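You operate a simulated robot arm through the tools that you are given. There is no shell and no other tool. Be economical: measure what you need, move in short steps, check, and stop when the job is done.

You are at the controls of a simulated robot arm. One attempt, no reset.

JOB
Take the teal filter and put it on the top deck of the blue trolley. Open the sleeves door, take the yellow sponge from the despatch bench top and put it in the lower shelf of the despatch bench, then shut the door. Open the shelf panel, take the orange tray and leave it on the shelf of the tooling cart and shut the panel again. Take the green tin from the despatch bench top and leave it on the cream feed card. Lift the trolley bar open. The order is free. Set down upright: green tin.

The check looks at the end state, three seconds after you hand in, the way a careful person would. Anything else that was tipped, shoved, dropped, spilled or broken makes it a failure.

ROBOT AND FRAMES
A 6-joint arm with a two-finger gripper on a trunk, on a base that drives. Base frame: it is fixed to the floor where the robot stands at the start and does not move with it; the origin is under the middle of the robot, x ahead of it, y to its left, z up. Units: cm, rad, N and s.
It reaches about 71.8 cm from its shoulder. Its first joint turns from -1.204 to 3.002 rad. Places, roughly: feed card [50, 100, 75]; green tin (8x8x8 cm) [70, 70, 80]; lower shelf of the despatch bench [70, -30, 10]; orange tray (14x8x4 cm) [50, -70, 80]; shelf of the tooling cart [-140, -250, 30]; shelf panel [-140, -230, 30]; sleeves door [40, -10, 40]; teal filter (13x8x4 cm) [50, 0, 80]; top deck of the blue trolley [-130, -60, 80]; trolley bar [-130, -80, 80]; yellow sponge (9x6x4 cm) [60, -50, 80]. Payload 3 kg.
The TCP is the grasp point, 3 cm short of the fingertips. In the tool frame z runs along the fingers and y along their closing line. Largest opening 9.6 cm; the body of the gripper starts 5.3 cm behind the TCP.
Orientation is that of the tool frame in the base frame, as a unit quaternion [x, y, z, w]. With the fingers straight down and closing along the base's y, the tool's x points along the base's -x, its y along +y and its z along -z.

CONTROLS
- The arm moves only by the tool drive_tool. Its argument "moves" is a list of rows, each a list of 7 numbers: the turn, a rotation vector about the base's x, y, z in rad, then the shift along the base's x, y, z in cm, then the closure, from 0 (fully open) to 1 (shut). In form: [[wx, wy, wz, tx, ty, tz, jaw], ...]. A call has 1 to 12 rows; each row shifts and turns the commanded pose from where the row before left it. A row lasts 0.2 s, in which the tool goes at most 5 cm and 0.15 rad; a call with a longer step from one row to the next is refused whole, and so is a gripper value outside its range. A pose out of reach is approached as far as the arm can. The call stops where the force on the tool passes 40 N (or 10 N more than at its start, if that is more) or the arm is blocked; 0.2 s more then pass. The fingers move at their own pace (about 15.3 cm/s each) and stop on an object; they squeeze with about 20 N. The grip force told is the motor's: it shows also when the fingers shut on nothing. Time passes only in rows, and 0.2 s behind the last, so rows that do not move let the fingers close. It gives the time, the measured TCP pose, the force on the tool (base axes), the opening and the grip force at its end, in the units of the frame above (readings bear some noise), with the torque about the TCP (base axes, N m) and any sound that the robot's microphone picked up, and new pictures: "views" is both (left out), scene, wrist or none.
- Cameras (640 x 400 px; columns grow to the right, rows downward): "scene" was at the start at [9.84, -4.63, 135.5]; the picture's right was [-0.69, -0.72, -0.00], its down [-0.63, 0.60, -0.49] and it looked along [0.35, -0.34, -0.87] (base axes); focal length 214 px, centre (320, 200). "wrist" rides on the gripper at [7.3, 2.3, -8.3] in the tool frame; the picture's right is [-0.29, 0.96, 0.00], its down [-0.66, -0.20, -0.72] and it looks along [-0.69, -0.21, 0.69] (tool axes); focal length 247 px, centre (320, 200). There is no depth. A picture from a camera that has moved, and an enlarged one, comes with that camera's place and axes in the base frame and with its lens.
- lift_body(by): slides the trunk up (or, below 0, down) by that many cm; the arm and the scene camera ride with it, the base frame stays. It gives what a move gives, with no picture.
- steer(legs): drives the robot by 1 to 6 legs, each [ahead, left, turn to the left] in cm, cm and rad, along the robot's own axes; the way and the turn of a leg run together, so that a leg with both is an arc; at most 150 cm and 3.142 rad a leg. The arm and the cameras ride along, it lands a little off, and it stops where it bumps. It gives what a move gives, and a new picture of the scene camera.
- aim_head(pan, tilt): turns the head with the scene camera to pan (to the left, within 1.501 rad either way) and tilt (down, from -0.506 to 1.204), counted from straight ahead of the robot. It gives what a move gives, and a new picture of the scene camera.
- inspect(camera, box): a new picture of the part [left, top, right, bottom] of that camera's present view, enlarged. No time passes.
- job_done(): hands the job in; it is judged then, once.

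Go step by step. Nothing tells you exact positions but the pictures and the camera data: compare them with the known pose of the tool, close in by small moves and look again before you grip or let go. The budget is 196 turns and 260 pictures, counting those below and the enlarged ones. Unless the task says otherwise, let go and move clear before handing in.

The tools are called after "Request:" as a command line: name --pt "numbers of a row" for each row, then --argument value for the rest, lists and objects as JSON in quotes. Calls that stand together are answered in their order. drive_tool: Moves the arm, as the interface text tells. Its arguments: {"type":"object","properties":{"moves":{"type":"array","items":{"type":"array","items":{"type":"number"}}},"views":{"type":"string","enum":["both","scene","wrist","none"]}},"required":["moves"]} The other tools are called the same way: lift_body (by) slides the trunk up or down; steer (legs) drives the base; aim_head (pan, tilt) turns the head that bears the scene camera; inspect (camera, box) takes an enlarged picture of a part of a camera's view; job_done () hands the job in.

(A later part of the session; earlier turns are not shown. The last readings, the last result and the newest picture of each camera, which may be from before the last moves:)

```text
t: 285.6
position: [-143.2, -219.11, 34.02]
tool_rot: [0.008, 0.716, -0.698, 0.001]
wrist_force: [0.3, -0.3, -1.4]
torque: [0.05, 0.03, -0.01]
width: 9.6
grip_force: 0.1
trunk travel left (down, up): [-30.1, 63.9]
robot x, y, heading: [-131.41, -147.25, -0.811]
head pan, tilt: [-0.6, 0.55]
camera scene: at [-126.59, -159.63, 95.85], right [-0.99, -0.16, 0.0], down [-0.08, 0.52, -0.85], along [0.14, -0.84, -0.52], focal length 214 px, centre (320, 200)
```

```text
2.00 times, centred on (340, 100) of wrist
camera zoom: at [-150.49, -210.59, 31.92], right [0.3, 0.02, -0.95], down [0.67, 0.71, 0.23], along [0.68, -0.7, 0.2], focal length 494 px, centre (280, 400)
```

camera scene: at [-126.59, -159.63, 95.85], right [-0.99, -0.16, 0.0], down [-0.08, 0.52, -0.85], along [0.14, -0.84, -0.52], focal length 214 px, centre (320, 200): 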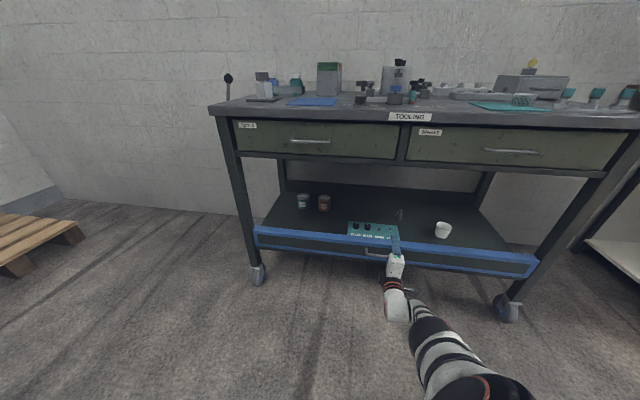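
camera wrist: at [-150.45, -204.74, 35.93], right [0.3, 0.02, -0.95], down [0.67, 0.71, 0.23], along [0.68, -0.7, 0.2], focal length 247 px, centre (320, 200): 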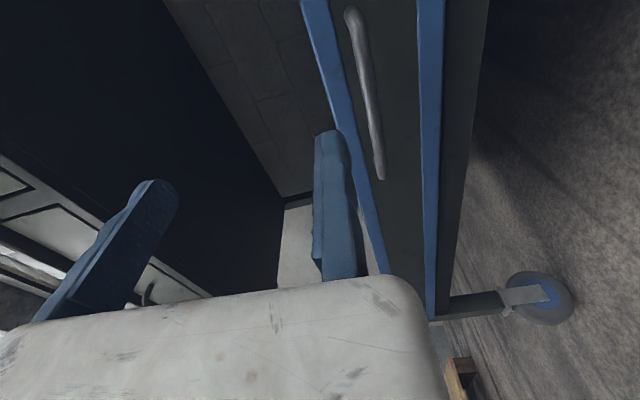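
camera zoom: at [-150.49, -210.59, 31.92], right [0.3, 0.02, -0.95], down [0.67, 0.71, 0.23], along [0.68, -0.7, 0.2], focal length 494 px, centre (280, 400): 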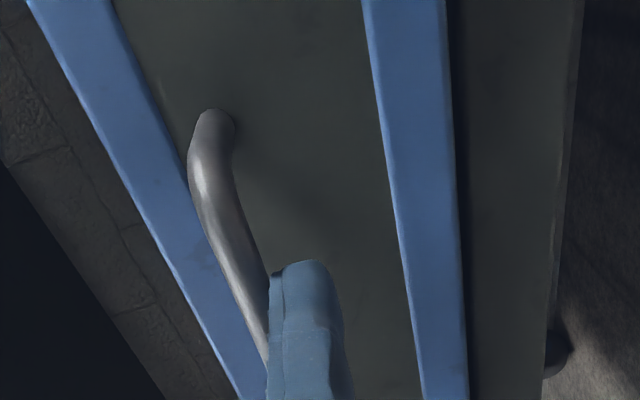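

Request:
lift_body --by -0.6

Request:
steer --legs '[[2.0, -2.0, 0]]'

Request:
drive_tool --pt "0 0 0 0 0 0 0.5" --pt "0 0 0 0 0 0 1" --pt "0 0 0 0 0 0 1" --pt "0 0 0 0 0 0 1" --views "wrist"

```text
t: 286.1
position: [-143.16, -219.03, 33.43]
tool_rot: [0.008, 0.716, -0.698, -0.001]
wrist_force: [0.4, 0.1, 0.3]
torque: [-0.01, -0.01, 0.04]
width: 9.6
grip_force: 0.0
trunk travel left (down, up): [-29.5, 64.5]
robot x, y, heading: [-131.36, -146.84, -0.806]
head pan, tilt: [-0.6, 0.55]
```

```text
t: 287.1
position: [-143.18, -221.68, 33.4]
tool_rot: [0.005, 0.715, -0.699, 0.0]
wrist_force: [-0.3, 1.4, -0.3]
torque: [0.01, 0.01, 0.0]
width: 9.58
grip_force: 0.1
trunk travel left (down, up): [-29.5, 64.5]
robot x, y, heading: [-131.75, -149.55, -0.807]
head pan, tilt: [-0.6, 0.55]
stopped in leg 1: the force on the tool passed its limit at 106 N (the readings are from after the stop); the commanded pose is now the measured one
camera scene: at [-126.69, -162.35, 95.25], right [-0.99, -0.16, 0.0], down [-0.08, 0.52, -0.85], along [0.14, -0.84, -0.52], focal length 214 px, centre (320, 200)
```

scene: 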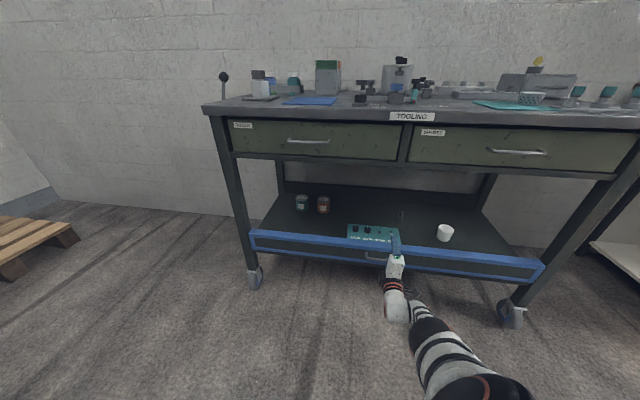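

```text
t: 288.1
position: [-143.2, -221.59, 33.94]
tool_rot: [0.006, 0.711, -0.703, 0.0]
wrist_force: [-3.2, -0.3, 23.5]
torque: [-1.33, 0.76, 0.7]
width: 3.53
grip_force: 44.8
trunk travel left (down, up): [-29.5, 64.5]
robot x, y, heading: [-131.68, -150.0, -0.81]
head pan, tilt: [-0.6, 0.55]
camera wrist: at [-150.59, -213.18, 31.74], right [0.3, 0.01, -0.95], down [0.66, 0.71, 0.22], along [0.68, -0.7, 0.21], focal length 247 px, centre (320, 200)
```

wrist: 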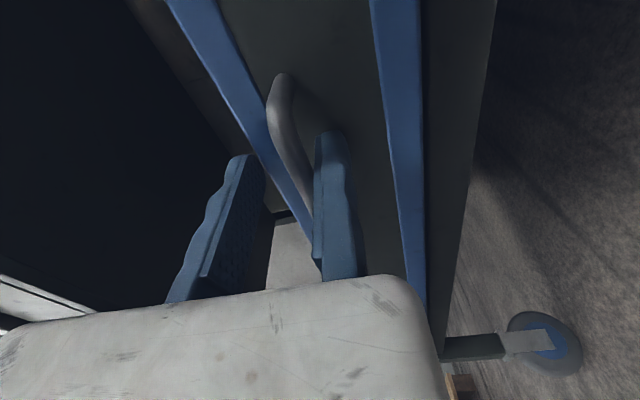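

The upper finger landed on the panel's frame rather than the rod. I'll open, back off about 1 cm and re-close.

Request:
drive_tool --pt "0 0 0 0 0 0 0.3" --pt "0 0 0 0 0 -0.5 0.3" --pt "0 0 0 0 0.9 0 0.3" --pt "0 0 0 0 0 0 1" --pt "0 0 0 0 0 0 1" --pt "0 0 0 0 0 0 1" --views "wrist"

```text
t: 289.5
position: [-143.16, -220.54, 33.3]
tool_rot: [0.007, 0.713, -0.701, 0.001]
wrist_force: [-0.9, -3.3, 20.0]
torque: [-0.06, 0.1, 0.11]
width: 1.62
grip_force: 20.1
trunk travel left (down, up): [-29.5, 64.5]
robot x, y, heading: [-131.65, -149.69, -0.805]
head pan, tilt: [-0.6, 0.55]
camera wrist: at [-150.53, -212.15, 31.11], right [0.3, 0.01, -0.95], down [0.66, 0.71, 0.22], along [0.68, -0.7, 0.21], focal length 247 px, centre (320, 200)
```

wrist: 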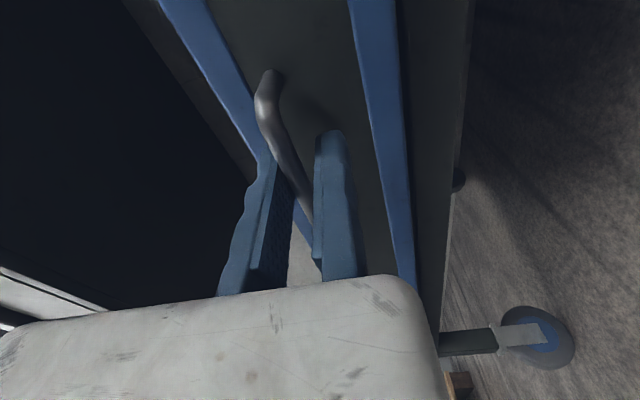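

The rod is held. I'll raise slightly to seat it, then try a gentle outward pull.

Request:
drive_tool --pt "0 0 0 0 0 0.4 1" --pt "0 0 0 0 0.6 -0.1 1" --pt "0 0 0 0 0.6 -0.3 1" --pt "0 0 0 0 0.6 -0.4 1" --views "none"

Request:
inspect --camera "scene" --box '[220, 180, 560, 340]'

```text
t: 290.5
position: [-143.34, -218.83, 32.34]
tool_rot: [0.006, 0.717, -0.697, 0.0]
wrist_force: [1.2, 3.1, 1.3]
torque: [-0.07, 0.58, -0.34]
width: 0.97
grip_force: 43.3
trunk travel left (down, up): [-29.5, 64.5]
robot x, y, heading: [-131.96, -149.95, -0.814]
head pan, tilt: [-0.6, 0.55]
```

```text
1.88 times, centred on (390, 260) of scene
camera zoom: at [-126.66, -162.29, 95.24], right [-0.99, -0.16, 0.0], down [-0.08, 0.52, -0.85], along [0.14, -0.84, -0.52], focal length 404 px, centre (188, 87)
```

zoom: 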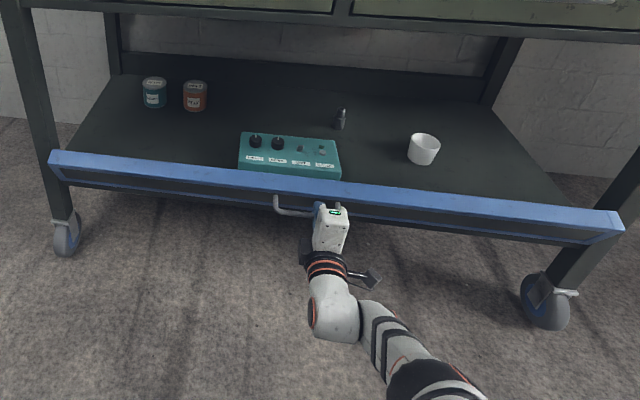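

The panel swings outward on a bottom hinge. I'll continue along the arc.

Request:
drive_tool --pt "0 0 0 0 0.8 -0.6 1" --pt "0 0 0 0 0.8 -0.8 1" --pt "0 0 0 0 0.6 -1.0 1" --views "none"

Request:
lift_body --by -1.5

Request:
inspect --camera "scene" --box '[220, 180, 560, 340]'

```text
t: 291.3
position: [-143.32, -216.82, 29.94]
tool_rot: [0.008, 0.717, -0.697, 0.001]
wrist_force: [0.6, -34.9, -13.0]
torque: [0.28, 0.79, -0.12]
width: 0.98
grip_force: 43.1
trunk travel left (down, up): [-29.5, 64.5]
robot x, y, heading: [-131.36, -150.1, -0.809]
head pan, tilt: [-0.6, 0.55]
```

```text
t: 291.9
position: [-143.26, -216.54, 28.5]
tool_rot: [0.006, 0.716, -0.698, 0.0]
wrist_force: [4.4, 5.9, -3.7]
torque: [-0.06, 0.61, 0.26]
width: 0.98
grip_force: 43.2
trunk travel left (down, up): [-28.0, 66.0]
robot x, y, heading: [-131.75, -149.5, -0.806]
head pan, tilt: [-0.6, 0.55]
```

```text
1.88 times, centred on (390, 260) of scene
camera zoom: at [-126.66, -162.31, 93.75], right [-0.99, -0.16, 0.0], down [-0.08, 0.52, -0.85], along [0.14, -0.84, -0.52], focal length 404 px, centre (188, 87)
```

zoom: 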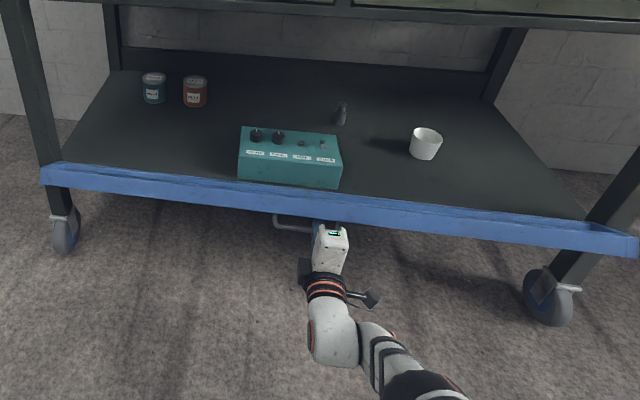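

Request:
lift_body --by -2

Request:
lift_body --by -2

Request:
drive_tool --pt "0 0 0 0 -0.7 0 1" --views "none"

Request:
inspect --camera "scene" --box '[220, 180, 560, 340]'

```text
t: 292.6
position: [-143.18, -216.64, 26.53]
tool_rot: [0.006, 0.717, -0.697, 0.0]
wrist_force: [5.0, -1.0, -6.4]
torque: [0.08, 0.65, -0.08]
width: 0.99
grip_force: 43.1
trunk travel left (down, up): [-26.0, 68.0]
robot x, y, heading: [-131.24, -149.72, -0.811]
head pan, tilt: [-0.6, 0.55]
```

```text
t: 293.2
position: [-143.27, -216.84, 24.99]
tool_rot: [0.007, 0.713, -0.701, 0.001]
wrist_force: [0.8, -29.6, 8.3]
torque: [0.07, 0.61, -0.04]
width: 0.98
grip_force: 43.8
trunk travel left (down, up): [-24.0, 70.0]
robot x, y, heading: [-131.65, -149.86, -0.808]
head pan, tilt: [-0.6, 0.55]
```

```text
t: 293.6
position: [-143.26, -217.11, 24.41]
tool_rot: [0.005, 0.717, -0.697, -0.001]
wrist_force: [6.0, 8.5, 2.7]
torque: [-0.02, 0.66, -0.35]
width: 0.97
grip_force: 43.1
trunk travel left (down, up): [-24.0, 70.0]
robot x, y, heading: [-131.67, -149.66, -0.812]
head pan, tilt: [-0.6, 0.55]
```

```text
1.88 times, centred on (390, 260) of scene
camera zoom: at [-126.65, -162.2, 89.76], right [-0.99, -0.16, 0.0], down [-0.08, 0.52, -0.85], along [0.14, -0.84, -0.52], focal length 404 px, centre (188, 87)
```

zoom: 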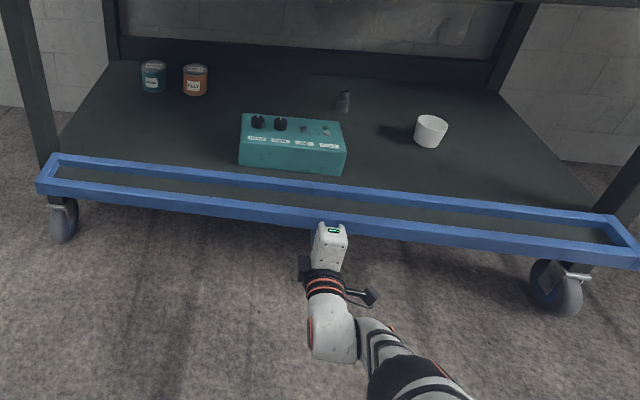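

The panel is open (about horizontal). I'll release, back away, and see where it rests.

Request:
drive_tool --pt "0 0 0 0 0 0 0.6" --pt "0 0 0 0 0 0 0" --pt "0 0 0 0 0 0 0" --views "none"

Request:
steer --legs '[[-14.5, 14, 0]]'

Request:
inspect --camera "scene" --box '[230, 140, 510, 300]'

```text
t: 294.4
position: [-143.23, -217.43, 24.73]
tool_rot: [0.007, 0.714, -0.7, 0.001]
wrist_force: [-0.4, 3.0, -0.7]
torque: [-0.18, 0.0, 0.02]
width: 9.46
grip_force: 0.0
trunk travel left (down, up): [-24.0, 70.0]
robot x, y, heading: [-131.69, -149.81, -0.809]
head pan, tilt: [-0.6, 0.55]
```

```text
t: 296.0
position: [-142.98, -197.54, 24.63]
tool_rot: [0.004, 0.715, -0.699, 0.001]
wrist_force: [-0.2, 1.5, 0.0]
torque: [0.0, -0.02, -0.01]
width: 9.59
grip_force: 0.1
trunk travel left (down, up): [-24.0, 70.0]
robot x, y, heading: [-131.5, -129.96, -0.806]
head pan, tilt: [-0.6, 0.55]
camera scene: at [-126.58, -142.51, 89.76], right [-0.99, -0.16, 0.0], down [-0.09, 0.52, -0.85], along [0.14, -0.84, -0.52], focal length 214 px, centre (320, 200)
```

scene: 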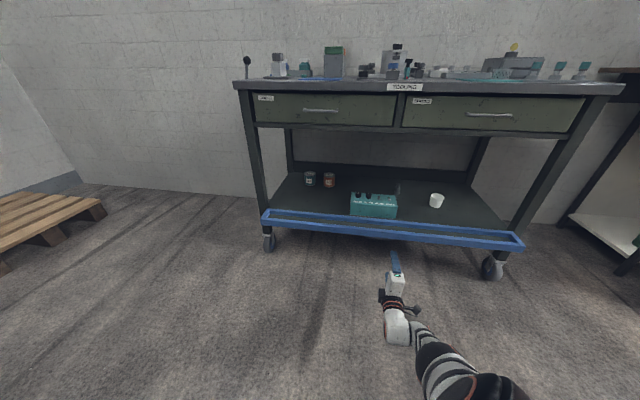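

```text
2.29 times, centred on (370, 220) of scene
camera zoom: at [-126.58, -142.51, 89.76], right [-0.99, -0.16, 0.0], down [-0.09, 0.52, -0.85], along [0.14, -0.84, -0.52], focal length 490 px, centre (206, 154)
```

zoom: 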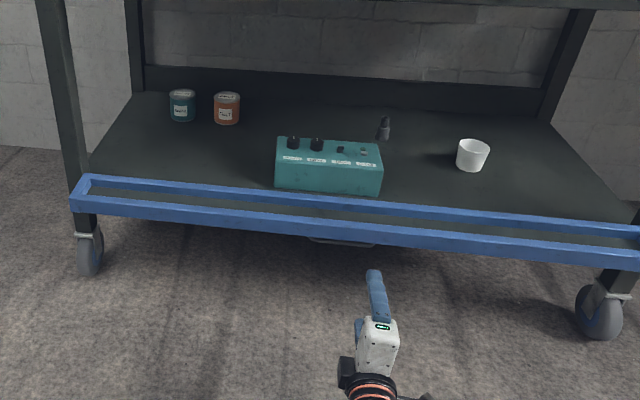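

The panel stays where it's left, so its hinge holds by friction. Now for the tray: raise, point the tool down again, and drive toward the bench.

Request:
lift_body --by 40

Request:
drive_tool --pt "0.15 0 0 0 0 0 0" --pt "0.15 0 0 0 0 0 0" --pt "0.15 0 0 0 0 0 0" --pt "0.15 0 0 0 0 0 0" --pt "0.15 0 0 0 0 0 0" --pt "0.15 0 0 0 0 0 0" --pt "0.15 0 0 0 0 0 0" --pt "0.15 0 0 0 0 0 0" --pt "0.15 0 0 0 0 0 0" --pt "0.15 0 0 0 0 0 0" --pt "0.05 0 0 0 0 0 0" --views "none"

Request:
lift_body --by 29

Request:
steer --legs '[[51.9, 54.1, 0], [0, 0, 1.6]]'

Request:
aim_head --pan 1.5 --tilt 0.4

```text
t: 299.9
position: [-142.9, -197.6, 64.62]
tool_rot: [0.005, 0.716, -0.698, 0.002]
wrist_force: [0.4, 0.5, 0.2]
torque: [-0.01, 0.0, 0.0]
width: 9.57
grip_force: 0.1
trunk travel left (down, up): [-64.0, 30.0]
robot x, y, heading: [-131.69, -130.18, -0.809]
head pan, tilt: [-0.6, 0.55]
```

```text
t: 302.3
position: [-141.55, -194.87, 64.76]
tool_rot: [0.005, 1.0, 0.002, -0.004]
wrist_force: [-0.8, -0.1, -0.1]
torque: [0.01, 0.04, -0.02]
width: 9.58
grip_force: 0.0
out of reach, approached as far as the arm can: row 10
trunk travel left (down, up): [-64.0, 30.0]
robot x, y, heading: [-131.65, -130.11, -0.804]
head pan, tilt: [-0.6, 0.55]
```

```text
t: 305.2
position: [-141.67, -194.82, 93.81]
tool_rot: [0.004, 1.0, 0.0, -0.002]
wrist_force: [0.2, 0.3, 0.1]
torque: [-0.02, 0.0, 0.0]
width: 9.59
grip_force: 0.0
trunk travel left (down, up): [-93.0, 1.0]
robot x, y, heading: [-131.55, -130.01, -0.807]
head pan, tilt: [-0.6, 0.55]
```

```text
t: 313.2
position: [7.93, -138.2, 93.73]
tool_rot: [0.717, -0.698, 0.002, 0.003]
wrist_force: [0.6, -0.2, -1.2]
torque: [0.02, 0.01, 0.0]
width: 9.59
grip_force: 0.0
trunk travel left (down, up): [-93.0, 1.0]
robot x, y, heading: [-56.73, -130.46, 0.802]
head pan, tilt: [-0.6, 0.55]
camera scene: at [-44.8, -125.09, 158.75], right [0.2, -0.98, 0.0], down [-0.51, -0.1, -0.85], along [0.84, 0.17, -0.52], focal length 214 px, centre (320, 200)
```

scene: 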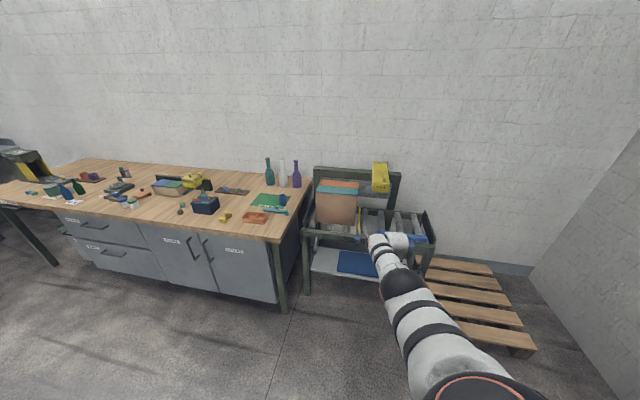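

```text
t: 315.2
position: [8.03, -138.19, 93.85]
tool_rot: [0.716, -0.698, 0.001, 0.002]
wrist_force: [-0.3, 0.4, 1.1]
torque: [-0.01, 0.02, -0.03]
width: 9.59
grip_force: 0.2
trunk travel left (down, up): [-93.0, 1.0]
robot x, y, heading: [-57.06, -130.26, 0.8]
head pan, tilt: [1.499, 0.4]
camera scene: at [-59.77, -119.96, 160.13], right [0.75, 0.67, 0.0], down [0.26, -0.29, -0.92], along [-0.61, 0.69, -0.39], focal length 214 px, centre (320, 200)
```

scene: 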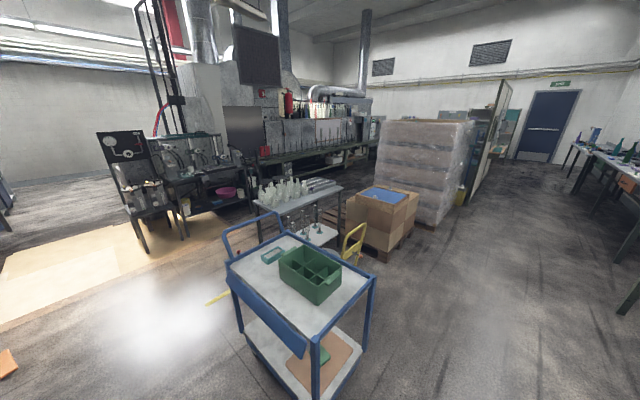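

Request:
inspect --camera "scene" --box '[210, 220, 400, 370]'

```text
2.67 times, centred on (305, 295) of scene
camera zoom: at [-59.77, -119.96, 160.13], right [0.75, 0.67, 0.0], down [0.26, -0.29, -0.92], along [-0.61, 0.69, -0.39], focal length 572 px, centre (360, -53)
```

zoom: 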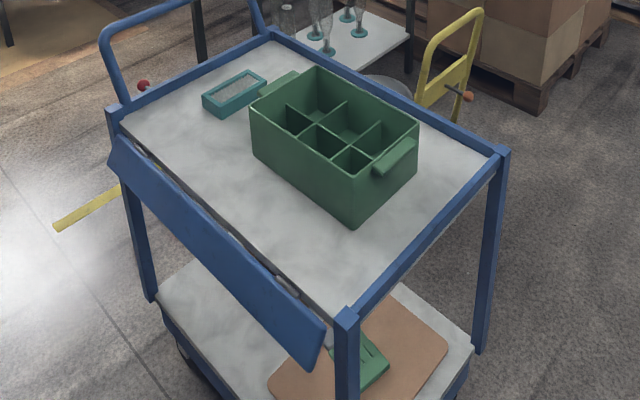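

The bar hangs straight down: fully open. On to the tray, first along the bench, then in.

Request:
steer --legs '[[48, 46.7, 0], [23, -23.7, 0]]'

Request:
drive_tool --pt "0 0 0 0 0 0 0" --views "wrist"

```text
t: 320.7
position: [41.27, -71.68, 93.83]
tool_rot: [0.711, -0.703, 0.002, 0.001]
wrist_force: [-0.4, -0.4, 0.5]
torque: [0.0, 0.01, 0.0]
width: 9.6
grip_force: 0.1
trunk travel left (down, up): [-93.0, 1.0]
robot x, y, heading: [-23.63, -63.27, 0.784]
head pan, tilt: [1.499, 0.4]
camera scene: at [-26.23, -52.47, 160.13], right [0.76, 0.65, 0.0], down [0.26, -0.29, -0.92], along [-0.6, 0.7, -0.39], focal length 214 px, centre (320, 200)
```

scene: 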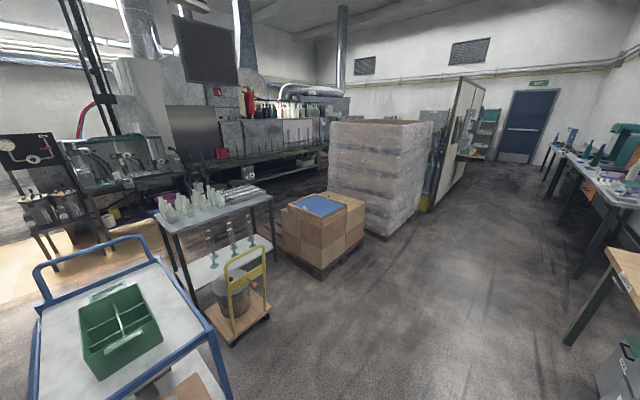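

```text
t: 321.1
position: [41.29, -71.67, 93.88]
tool_rot: [0.711, -0.703, 0.002, 0.001]
wrist_force: [0.4, 0.0, 0.2]
torque: [0.02, 0.02, -0.02]
width: 9.6
grip_force: 0.1
trunk travel left (down, up): [-93.0, 1.0]
robot x, y, heading: [-23.43, -62.9, 0.784]
head pan, tilt: [1.499, 0.4]
camera wrist: at [39.07, -78.99, 102.2], right [-0.96, 0.28, 0.0], down [0.2, 0.67, 0.72], along [0.2, 0.69, -0.69], focal length 247 px, centre (320, 200)
```

wrist: 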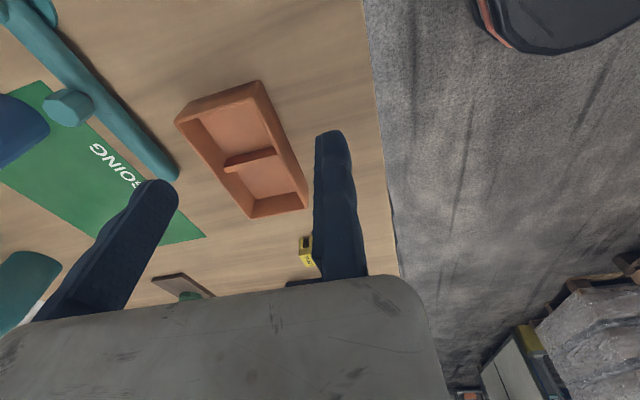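

The tray is centred at (49.5, −66.4), with its long side along y. I'll align and lower partway.

Request:
steer --legs '[[6.1, 1.35, 0]]'

Request:
drive_tool --pt "0 0 -0.06 0 0 0 0" --views "none"

Request:
lift_body --by -6

Request:
inspect --camera "wrist" --box '[0, 0, 640, 400]'

```text
t: 322.1
position: [44.5, -66.73, 93.88]
tool_rot: [0.711, -0.703, 0.001, 0.001]
wrist_force: [-0.3, 1.0, -0.2]
torque: [0.0, -0.02, 0.0]
width: 9.61
grip_force: 0.2
trunk travel left (down, up): [-93.0, 1.0]
robot x, y, heading: [-20.03, -57.82, 0.783]
head pan, tilt: [1.499, 0.4]
camera scene: at [-23.04, -47.64, 160.15], right [0.76, 0.66, 0.0], down [0.26, -0.29, -0.92], along [-0.6, 0.7, -0.39], focal length 214 px, centre (320, 200)
```

scene: 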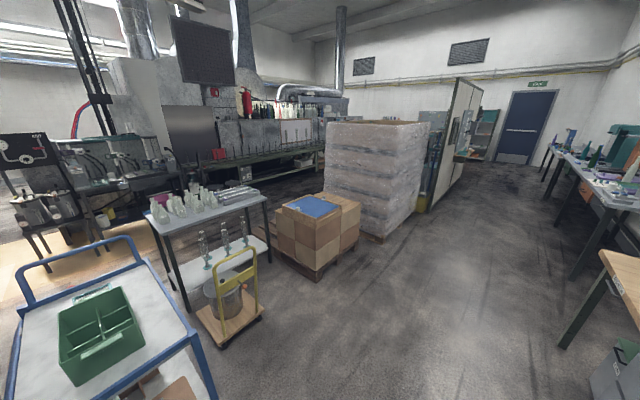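

```text
t: 322.5
position: [44.54, -66.65, 93.85]
tool_rot: [-0.69, 0.724, -0.002, -0.002]
wrist_force: [-0.2, -0.5, 0.1]
torque: [0.03, 0.0, -0.01]
width: 9.59
grip_force: 0.1
trunk travel left (down, up): [-93.0, 1.0]
robot x, y, heading: [-20.8, -57.8, 0.782]
head pan, tilt: [1.499, 0.4]
```

```text
t: 323.5
position: [44.71, -66.63, 87.84]
tool_rot: [-0.69, 0.724, -0.002, -0.003]
wrist_force: [0.5, -0.3, -0.7]
torque: [-0.02, -0.02, 0.03]
width: 9.62
grip_force: 0.0
trunk travel left (down, up): [-87.0, 7.0]
robot x, y, heading: [-20.18, -58.18, 0.786]
head pan, tilt: [1.499, 0.4]
```

```text
1.00 times, centred on (320, 200) of wrist (not enlarged: the box is as wide or as high as the picture)
camera zoom: at [41.99, -73.64, 96.17], right [-0.94, 0.34, 0.0], down [0.24, 0.65, 0.72], along [0.24, 0.68, -0.7], focal length 247 px, centre (320, 200)
```

zoom: 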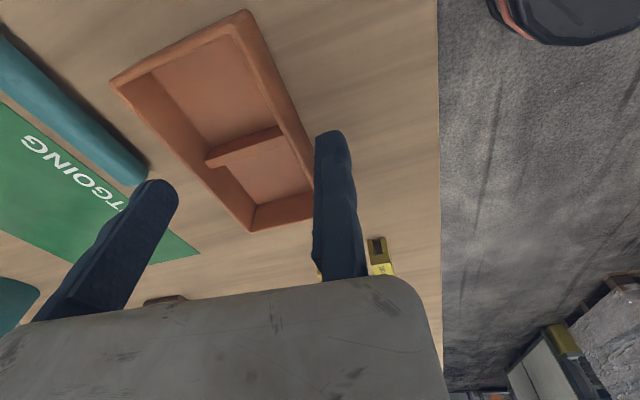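

Jaws straddle the tray and clear the teal rod. Lower and grip.

Request:
lift_body --by -4.5

Request:
drive_tool --pt "0 0 0 0 0 0 0.15" --pt "0 0 0 0 0 0 0.5" --pt "0 0 0 0 0 0 1" --pt "0 0 0 0 0 0 1" --views "wrist"

```text
t: 324.3
position: [44.61, -66.51, 83.28]
tool_rot: [-0.69, 0.724, -0.002, -0.003]
wrist_force: [0.1, -0.6, 0.2]
torque: [0.02, -0.04, -0.01]
width: 9.58
grip_force: 0.1
trunk travel left (down, up): [-82.5, 11.5]
robot x, y, heading: [-20.2, -57.77, 0.788]
head pan, tilt: [1.499, 0.4]
```

```text
t: 325.3
position: [44.56, -66.52, 83.28]
tool_rot: [-0.69, 0.724, -0.001, -0.002]
wrist_force: [0.1, -0.8, 1.2]
torque: [0.01, 0.06, -0.03]
width: 7.5
grip_force: 20.4
trunk travel left (down, up): [-82.5, 11.5]
robot x, y, heading: [-20.46, -57.81, 0.783]
head pan, tilt: [1.499, 0.4]
camera wrist: at [41.99, -73.64, 91.67], right [-0.94, 0.34, 0.0], down [0.24, 0.65, 0.72], along [0.24, 0.68, -0.7], focal length 247 px, centre (320, 200)
```

wrist: 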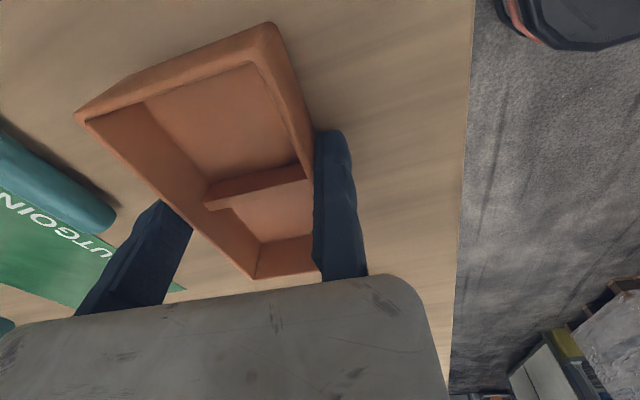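

Tray gripped (7.5 cm). I'll lift, back out and carry it to the cart.

Request:
lift_body --by 11.3

Request:
steer --legs '[[-25.5, 25.5, 0], [-48.1, -48.1, 0], [0, 0, -1.6], [-19.4, -38.1, 0]]'

Request:
aim_head --pan -0.6 --tilt 0.6

```text
t: 326.8
position: [44.76, -66.43, 94.59]
tool_rot: [-0.69, 0.724, -0.001, -0.003]
wrist_force: [-0.2, -0.3, -1.3]
torque: [-0.02, 0.04, 0.0]
width: 7.49
grip_force: 19.8
trunk travel left (down, up): [-93.8, 0.2]
robot x, y, heading: [-20.57, -58.06, 0.785]
head pan, tilt: [1.499, 0.4]
```

```text
t: 338.7
position: [-108.68, -204.52, 94.56]
tool_rot: [0.037, 0.999, 0.001, -0.003]
wrist_force: [-0.9, -0.6, -1.0]
torque: [0.06, 0.01, -0.01]
width: 7.46
grip_force: 20.2
trunk travel left (down, up): [-93.8, 0.2]
robot x, y, heading: [-98.19, -139.82, -0.811]
head pan, tilt: [1.499, 0.4]
camera scene: at [-87.45, -137.54, 160.92], right [0.64, -0.77, 0.0], down [-0.3, -0.25, -0.92], along [0.71, 0.59, -0.39], focal length 214 px, centre (320, 200)
```

scene: 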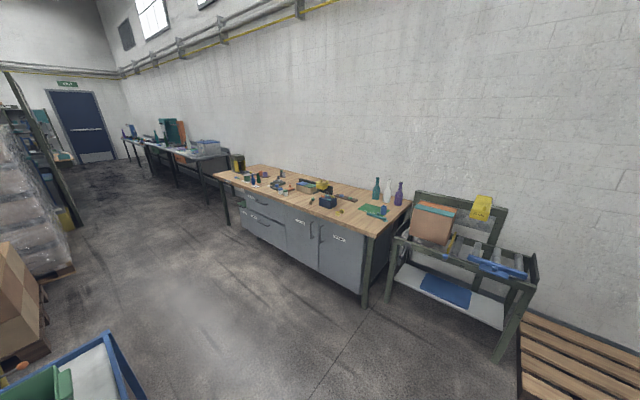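

```text
t: 340.7
position: [-108.63, -204.62, 94.62]
tool_rot: [0.037, 0.999, 0.001, -0.003]
wrist_force: [-0.7, -0.9, -1.0]
torque: [0.06, 0.03, 0.03]
width: 7.45
grip_force: 20.5
trunk travel left (down, up): [-93.8, 0.2]
robot x, y, heading: [-98.2, -139.71, -0.806]
head pan, tilt: [-0.6, 0.6]
camera scene: at [-93.29, -152.2, 159.1], right [-0.99, -0.16, 0.0], down [-0.09, 0.56, -0.82], along [0.13, -0.81, -0.57], focal length 214 px, centre (320, 200)
```

scene: 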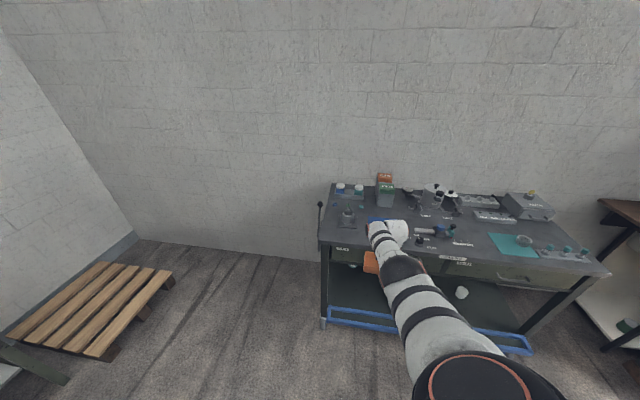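

Now lower in front of the shelf.

Request:
lift_body --by -40

Request:
lift_body --by -15

Request:
drive_tool --pt "0 0 0 0 0 0 1"

Request:
inspect --camera "scene" --box '[270, 100, 540, 300]'

```text
t: 344.5
position: [-108.62, -204.53, 54.7]
tool_rot: [0.037, 0.999, 0.001, -0.002]
wrist_force: [-0.1, -0.2, -1.6]
torque: [0.04, 0.02, 0.01]
width: 7.47
grip_force: 19.5
trunk travel left (down, up): [-53.8, 40.2]
robot x, y, heading: [-98.31, -139.58, -0.809]
head pan, tilt: [-0.6, 0.6]
```

```text
t: 346.3
position: [-108.59, -204.49, 39.67]
tool_rot: [0.038, 0.999, 0.001, -0.003]
wrist_force: [0.1, -0.5, -1.3]
torque: [0.06, 0.01, 0.02]
width: 7.46
grip_force: 20.1
trunk travel left (down, up): [-38.8, 55.2]
robot x, y, heading: [-98.03, -139.88, -0.813]
head pan, tilt: [-0.6, 0.6]
```

```text
t: 346.7
position: [-108.67, -204.61, 39.62]
tool_rot: [0.036, 0.999, 0.001, -0.003]
wrist_force: [-0.6, -0.3, -1.1]
torque: [0.02, 0.01, -0.02]
width: 7.47
grip_force: 19.5
trunk travel left (down, up): [-38.8, 55.2]
robot x, y, heading: [-98.14, -139.54, -0.811]
head pan, tilt: [-0.6, 0.6]
camera scene: at [-93.29, -152.17, 104.1], right [-0.99, -0.16, 0.0], down [-0.09, 0.56, -0.82], along [0.13, -0.81, -0.57], focal length 214 px, centre (320, 200)
camera wrist: at [-115.83, -201.75, 47.95], right [0.36, 0.93, 0.0], down [0.65, -0.25, 0.72], along [0.67, -0.26, -0.7], focal length 247 px, centre (320, 200)
```

scene: 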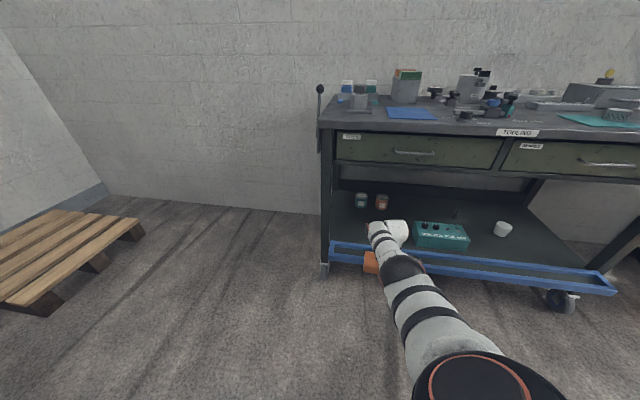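
wrist: 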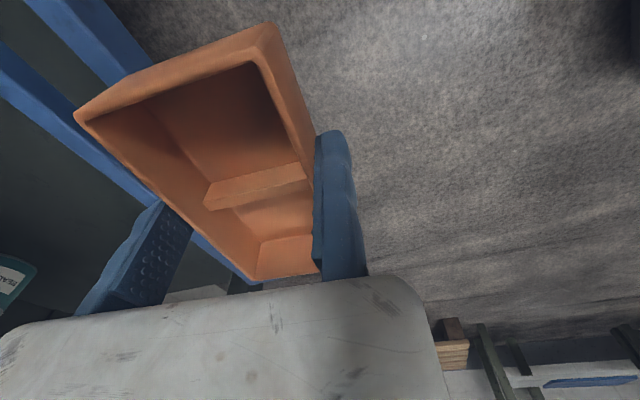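

```text
2.00 times, centred on (405, 200) of scene
camera zoom: at [-93.29, -152.17, 104.1], right [-0.99, -0.16, 0.0], down [-0.09, 0.56, -0.82], along [0.13, -0.81, -0.57], focal length 429 px, centre (150, 200)
```

zoom: 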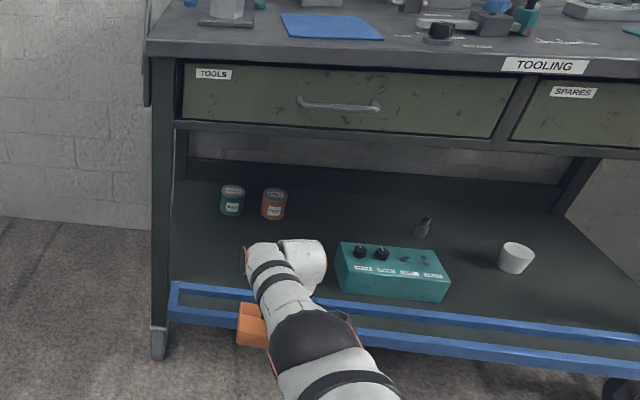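

Clear path: the shelf is at z≈28, the drawers' underside at about 69. I'll lower 3 cm and move in 20 cm, then check.

Request:
lift_body --by -3.2

Request:
steer --legs '[[14.5, -13.8, 0]]'

Request:
drive_tool --pt "0 0 0 0 0 0 1" --views "wrist"

Request:
inspect --camera "scene" --box '[270, 100, 540, 300]'

```text
t: 347.4
position: [-108.64, -204.54, 36.34]
tool_rot: [0.037, 0.999, 0.001, -0.003]
wrist_force: [-0.2, 0.4, -1.3]
torque: [0.03, 0.01, -0.01]
width: 7.48
grip_force: 20.5
trunk travel left (down, up): [-35.6, 58.4]
robot x, y, heading: [-97.93, -139.61, -0.811]
head pan, tilt: [-0.6, 0.6]
```

```text
t: 349.0
position: [-108.96, -224.71, 36.48]
tool_rot: [0.037, 0.999, 0.002, -0.003]
wrist_force: [-0.1, -0.2, -1.1]
torque: [0.05, 0.0, 0.0]
width: 7.46
grip_force: 20.3
trunk travel left (down, up): [-35.6, 58.4]
robot x, y, heading: [-98.42, -159.88, -0.812]
head pan, tilt: [-0.6, 0.6]
camera scene: at [-93.74, -172.29, 100.89], right [-0.99, -0.16, 0.0], down [-0.09, 0.56, -0.82], along [0.13, -0.81, -0.57], focal length 214 px, centre (320, 200)
```

scene: 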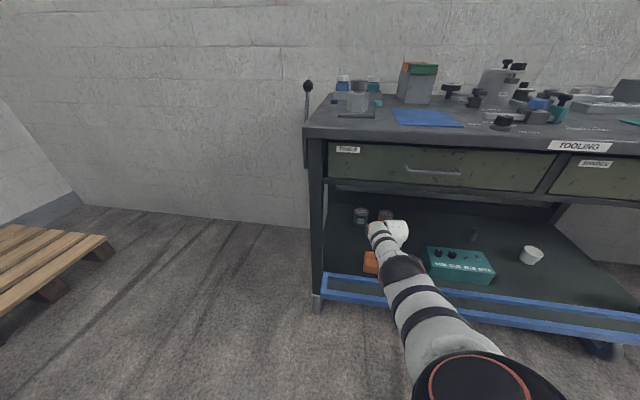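

```text
t: 349.4
position: [-109.07, -224.71, 36.38]
tool_rot: [0.037, 0.999, 0.002, -0.003]
wrist_force: [-0.5, -0.6, -1.3]
torque: [0.03, 0.0, 0.02]
width: 7.46
grip_force: 20.8
trunk travel left (down, up): [-35.6, 58.4]
robot x, y, heading: [-99.46, -159.75, -0.812]
head pan, tilt: [-0.6, 0.6]
camera wrist: at [-116.27, -221.82, 44.73], right [0.36, 0.93, 0.0], down [0.65, -0.25, 0.72], along [0.67, -0.26, -0.7], focal length 247 px, centre (320, 200)
```

wrist: 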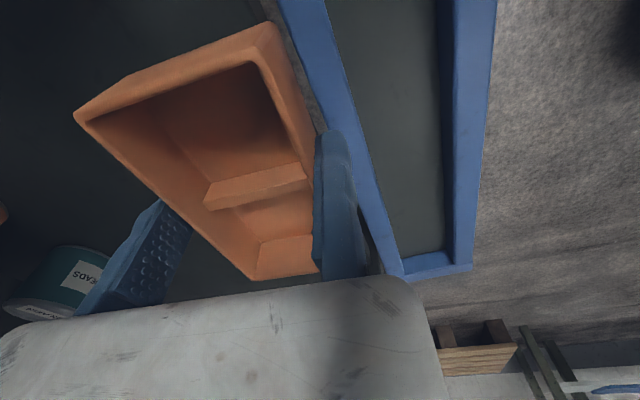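

```text
2.00 times, centred on (405, 200) of scene
camera zoom: at [-93.74, -172.25, 100.9], right [-0.99, -0.16, 0.0], down [-0.09, 0.56, -0.82], along [0.13, -0.81, -0.57], focal length 429 px, centre (150, 200)
```

zoom: 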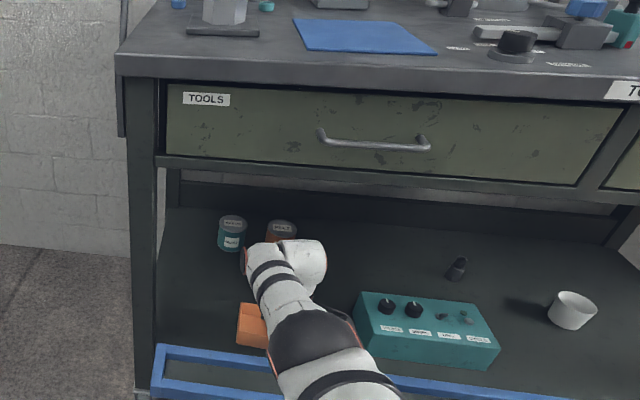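

Request:
steer --legs '[[4.8, -4.6, 0]]'

Request:
lift_body --by -3.3

Request:
drive_tool --pt "0 0 0 0 0 0 1" --views "wrist"

```text
t: 350.4
position: [-108.95, -231.27, 36.31]
tool_rot: [0.037, 0.999, 0.0, -0.003]
wrist_force: [-0.3, -0.3, -2.0]
torque: [0.03, 0.0, 0.0]
width: 7.46
grip_force: 20.5
trunk travel left (down, up): [-35.6, 58.4]
robot x, y, heading: [-98.74, -166.22, -0.812]
head pan, tilt: [-0.6, 0.6]
camera scene: at [-93.63, -178.96, 100.89], right [-0.99, -0.16, 0.0], down [-0.09, 0.56, -0.82], along [0.13, -0.81, -0.57], focal length 214 px, centre (320, 200)
```

scene: 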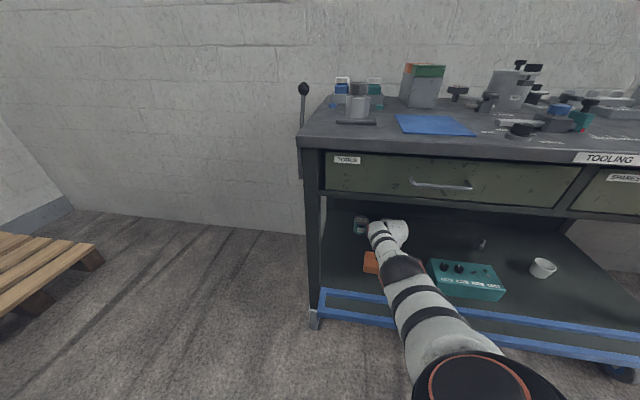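

```text
t: 351.2
position: [-108.94, -231.28, 33.09]
tool_rot: [0.037, 0.999, 0.0, -0.003]
wrist_force: [0.3, -0.8, -1.3]
torque: [0.03, -0.03, 0.02]
width: 7.47
grip_force: 19.7
trunk travel left (down, up): [-32.3, 61.7]
robot x, y, heading: [-98.89, -166.17, -0.811]
head pan, tilt: [-0.6, 0.6]
```

```text
t: 351.6
position: [-109.01, -231.23, 33.14]
tool_rot: [0.037, 0.999, 0.001, -0.003]
wrist_force: [-0.4, -1.0, -0.8]
torque: [0.04, 0.03, -0.01]
width: 7.45
grip_force: 20.5
trunk travel left (down, up): [-32.3, 61.7]
robot x, y, heading: [-98.5, -166.59, -0.808]
head pan, tilt: [-0.6, 0.6]
camera wrist: at [-116.16, -228.49, 41.44], right [0.36, 0.93, 0.0], down [0.65, -0.25, 0.72], along [0.67, -0.26, -0.7], focal length 247 px, centre (320, 200)
```

wrist: 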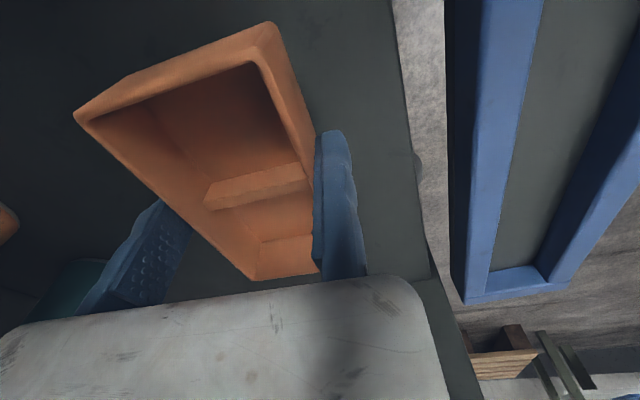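

The tray is over the shelf, clear of its front edge. I'll step down to contact.

Request:
lift_body --by -1

Request:
lift_body --by -0.7

Request:
lift_body --by -0.7

```text
t: 352.2
position: [-108.93, -231.15, 32.15]
tool_rot: [0.037, 0.999, 0.001, -0.004]
wrist_force: [0.9, 0.4, -1.7]
torque: [0.04, 0.03, 0.0]
width: 7.45
grip_force: 19.5
trunk travel left (down, up): [-31.3, 62.7]
robot x, y, heading: [-98.75, -166.2, -0.816]
head pan, tilt: [-0.6, 0.6]
```

```text
t: 352.8
position: [-108.95, -231.21, 31.32]
tool_rot: [0.036, 0.999, 0.001, -0.002]
wrist_force: [-0.6, 0.0, -1.6]
torque: [0.03, 0.02, 0.01]
width: 7.49
grip_force: 19.8
trunk travel left (down, up): [-30.6, 63.4]
robot x, y, heading: [-98.43, -166.36, -0.818]
head pan, tilt: [-0.6, 0.6]
```

```text
t: 353.3
position: [-109.01, -231.42, 31.02]
tool_rot: [0.036, 0.999, -0.001, -0.003]
wrist_force: [0.4, 2.0, 15.5]
torque: [0.11, 0.03, 0.07]
width: 7.46
grip_force: 19.7
trunk travel left (down, up): [-29.9, 64.1]
robot x, y, heading: [-98.54, -166.31, -0.813]
head pan, tilt: [-0.6, 0.6]
```

Contact. Release, ease the fixed jaw off, and rise a little before backing out.

Request:
drive_tool --pt "0 0 0 0 0 0.2 1" --pt "0 0 0 0 0 0 0.5" --pt "0 0 0 0 0 0 0" --pt "0 0 0 0 0.5 0 0" --views "wrist"

Request:
lift_body --by 5.5

Request:
steer --legs '[[-20.3, 19.3, 0]]'

Request:
inspect --camera "scene" --box '[270, 120, 540, 300]'

```text
t: 354.3
position: [-108.93, -230.78, 30.91]
tool_rot: [0.036, 0.999, 0.0, -0.004]
wrist_force: [-0.6, -4.9, 7.8]
torque: [-0.15, -0.02, -0.07]
width: 9.6
grip_force: 0.2
trunk travel left (down, up): [-29.9, 64.1]
robot x, y, heading: [-98.44, -166.56, -0.813]
head pan, tilt: [-0.6, 0.6]
camera wrist: at [-116.18, -227.97, 39.35], right [0.36, 0.93, 0.0], down [0.65, -0.25, 0.72], along [0.67, -0.26, -0.7], focal length 247 px, centre (320, 200)
```

wrist: 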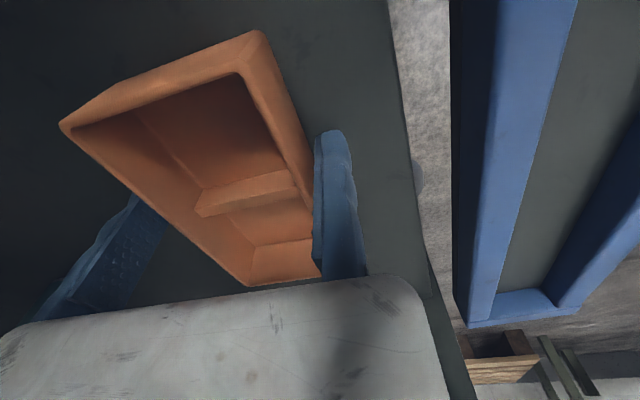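

```text
t: 355.3
position: [-108.94, -230.82, 36.48]
tool_rot: [0.037, 0.999, 0.001, -0.003]
wrist_force: [0.0, -0.2, -0.2]
torque: [-0.01, -0.02, -0.01]
width: 9.6
grip_force: 0.1
trunk travel left (down, up): [-35.4, 58.6]
robot x, y, heading: [-98.5, -166.35, -0.809]
head pan, tilt: [-0.6, 0.6]
```

```text
t: 357.2
position: [-109.74, -202.73, 36.41]
tool_rot: [0.041, 0.999, 0.002, -0.002]
wrist_force: [-0.3, 1.2, -0.5]
torque: [-0.02, 0.0, 0.0]
width: 9.61
grip_force: 0.1
trunk travel left (down, up): [-35.4, 58.6]
robot x, y, heading: [-99.24, -138.65, -0.817]
head pan, tilt: [-0.6, 0.6]
camera scene: at [-94.07, -150.94, 100.71], right [-0.99, -0.15, 0.0], down [-0.09, 0.56, -0.83], along [0.13, -0.82, -0.56], focal length 214 px, centre (320, 200)
```

scene: 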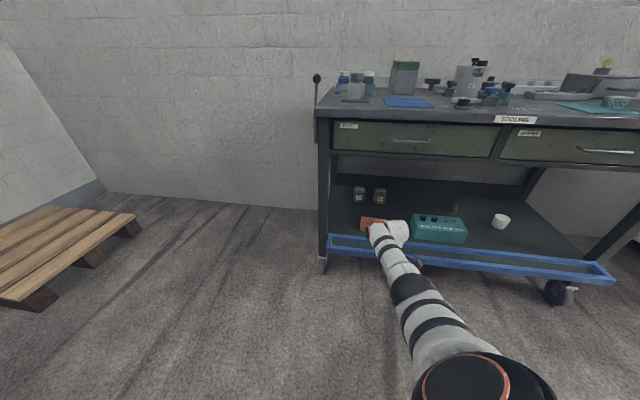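

```text
2.22 times, centred on (405, 210) of scene
camera zoom: at [-94.07, -150.94, 100.71], right [-0.99, -0.15, 0.0], down [-0.09, 0.56, -0.83], along [0.13, -0.82, -0.56], focal length 477 px, centre (131, 178)
```

zoom: 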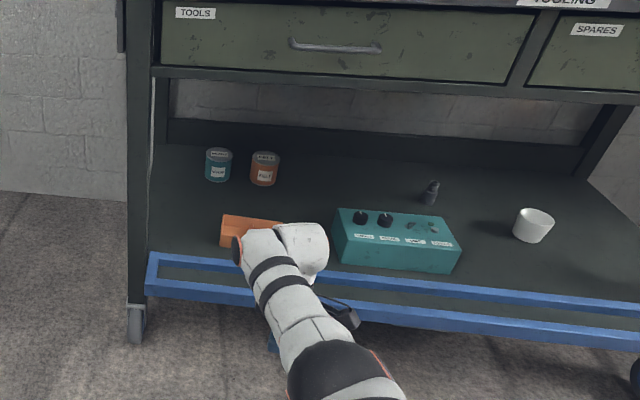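

The tray stands on the shelf. Now to shut the panel: fingers closed and horizontal, I'll lift it from below and then push it upright.

Request:
lift_body --by 26

Request:
drive_tool --pt "-0.15 0 0 0 0 0 1" --pt "-0.15 0 0 0 0 0 1" --pt "-0.15 0 0 0 0 0 1" --pt "-0.15 0 0 0 0 0 1" --pt "-0.15 0 0 0 0 0 1" --pt "-0.15 0 0 0 0 0 1" --pt "-0.15 0 0 0 0 0 1" --pt "-0.15 0 0 0 0 0 1" --pt "-0.15 0 0 0 0 0 1" --pt "-0.15 0 0 0 0 0 1" --pt "-0.07 0 0 0 0 0 1" --views "none"

Request:
steer --legs '[[-8.2, -8.8, 0]]'

Request:
lift_body --by -38

Request:
inspect --camera "scene" --box '[270, 120, 540, 300]'

```text
t: 359.9
position: [-109.77, -202.79, 62.4]
tool_rot: [0.04, 0.999, 0.001, -0.003]
wrist_force: [-0.3, 0.4, 0.3]
torque: [-0.03, -0.05, -0.03]
width: 9.61
grip_force: 0.0
trunk travel left (down, up): [-61.4, 32.6]
robot x, y, heading: [-98.67, -138.37, -0.814]
head pan, tilt: [-0.6, 0.6]
```

```text
t: 362.3
position: [-109.79, -202.81, 62.4]
tool_rot: [0.031, 0.708, -0.705, 0.027]
wrist_force: [0.7, 0.0, -0.1]
torque: [-0.02, 0.0, -0.03]
width: 0.0
grip_force: 21.2
trunk travel left (down, up): [-61.4, 32.6]
robot x, y, heading: [-98.8, -138.54, -0.819]
head pan, tilt: [-0.6, 0.6]
```

```text
t: 363.5
position: [-121.94, -202.73, 62.43]
tool_rot: [0.032, 0.708, -0.705, 0.027]
wrist_force: [-1.2, -0.2, -0.2]
torque: [0.03, 0.02, 0.03]
width: 0.01
grip_force: 20.8
trunk travel left (down, up): [-61.4, 32.6]
robot x, y, heading: [-110.57, -138.53, -0.817]
head pan, tilt: [-0.6, 0.6]
camera scene: at [-106.16, -150.89, 126.71], right [-0.99, -0.15, 0.0], down [-0.09, 0.56, -0.83], along [0.13, -0.82, -0.56], focal length 214 px, centre (320, 200)
```

scene: 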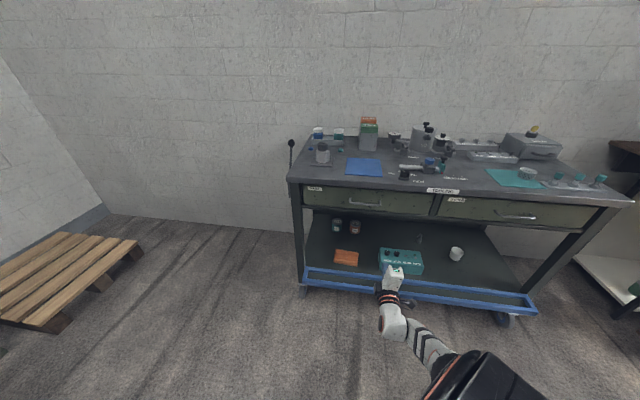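

```text
t: 367.2
position: [-121.93, -202.76, 24.37]
tool_rot: [0.031, 0.707, -0.706, 0.026]
wrist_force: [0.7, -0.3, 0.5]
torque: [-0.02, 0.01, 0.03]
width: 0.01
grip_force: 19.9
trunk travel left (down, up): [-23.4, 70.6]
robot x, y, heading: [-110.86, -138.1, -0.819]
head pan, tilt: [-0.6, 0.6]
```

```text
2.22 times, centred on (405, 210) of scene
camera zoom: at [-106.05, -150.89, 88.71], right [-0.99, -0.15, 0.0], down [-0.09, 0.56, -0.83], along [0.13, -0.82, -0.56], focal length 477 px, centre (131, 178)
```

zoom: 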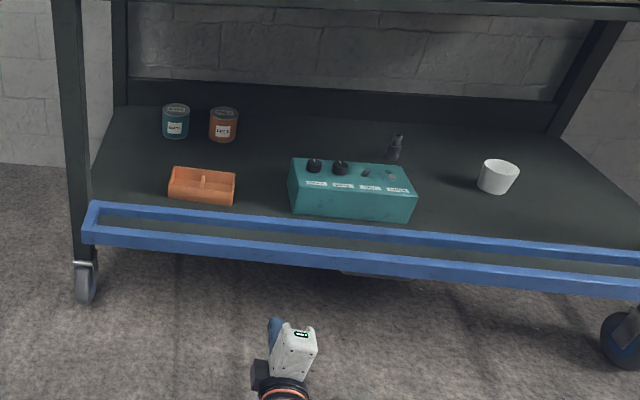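

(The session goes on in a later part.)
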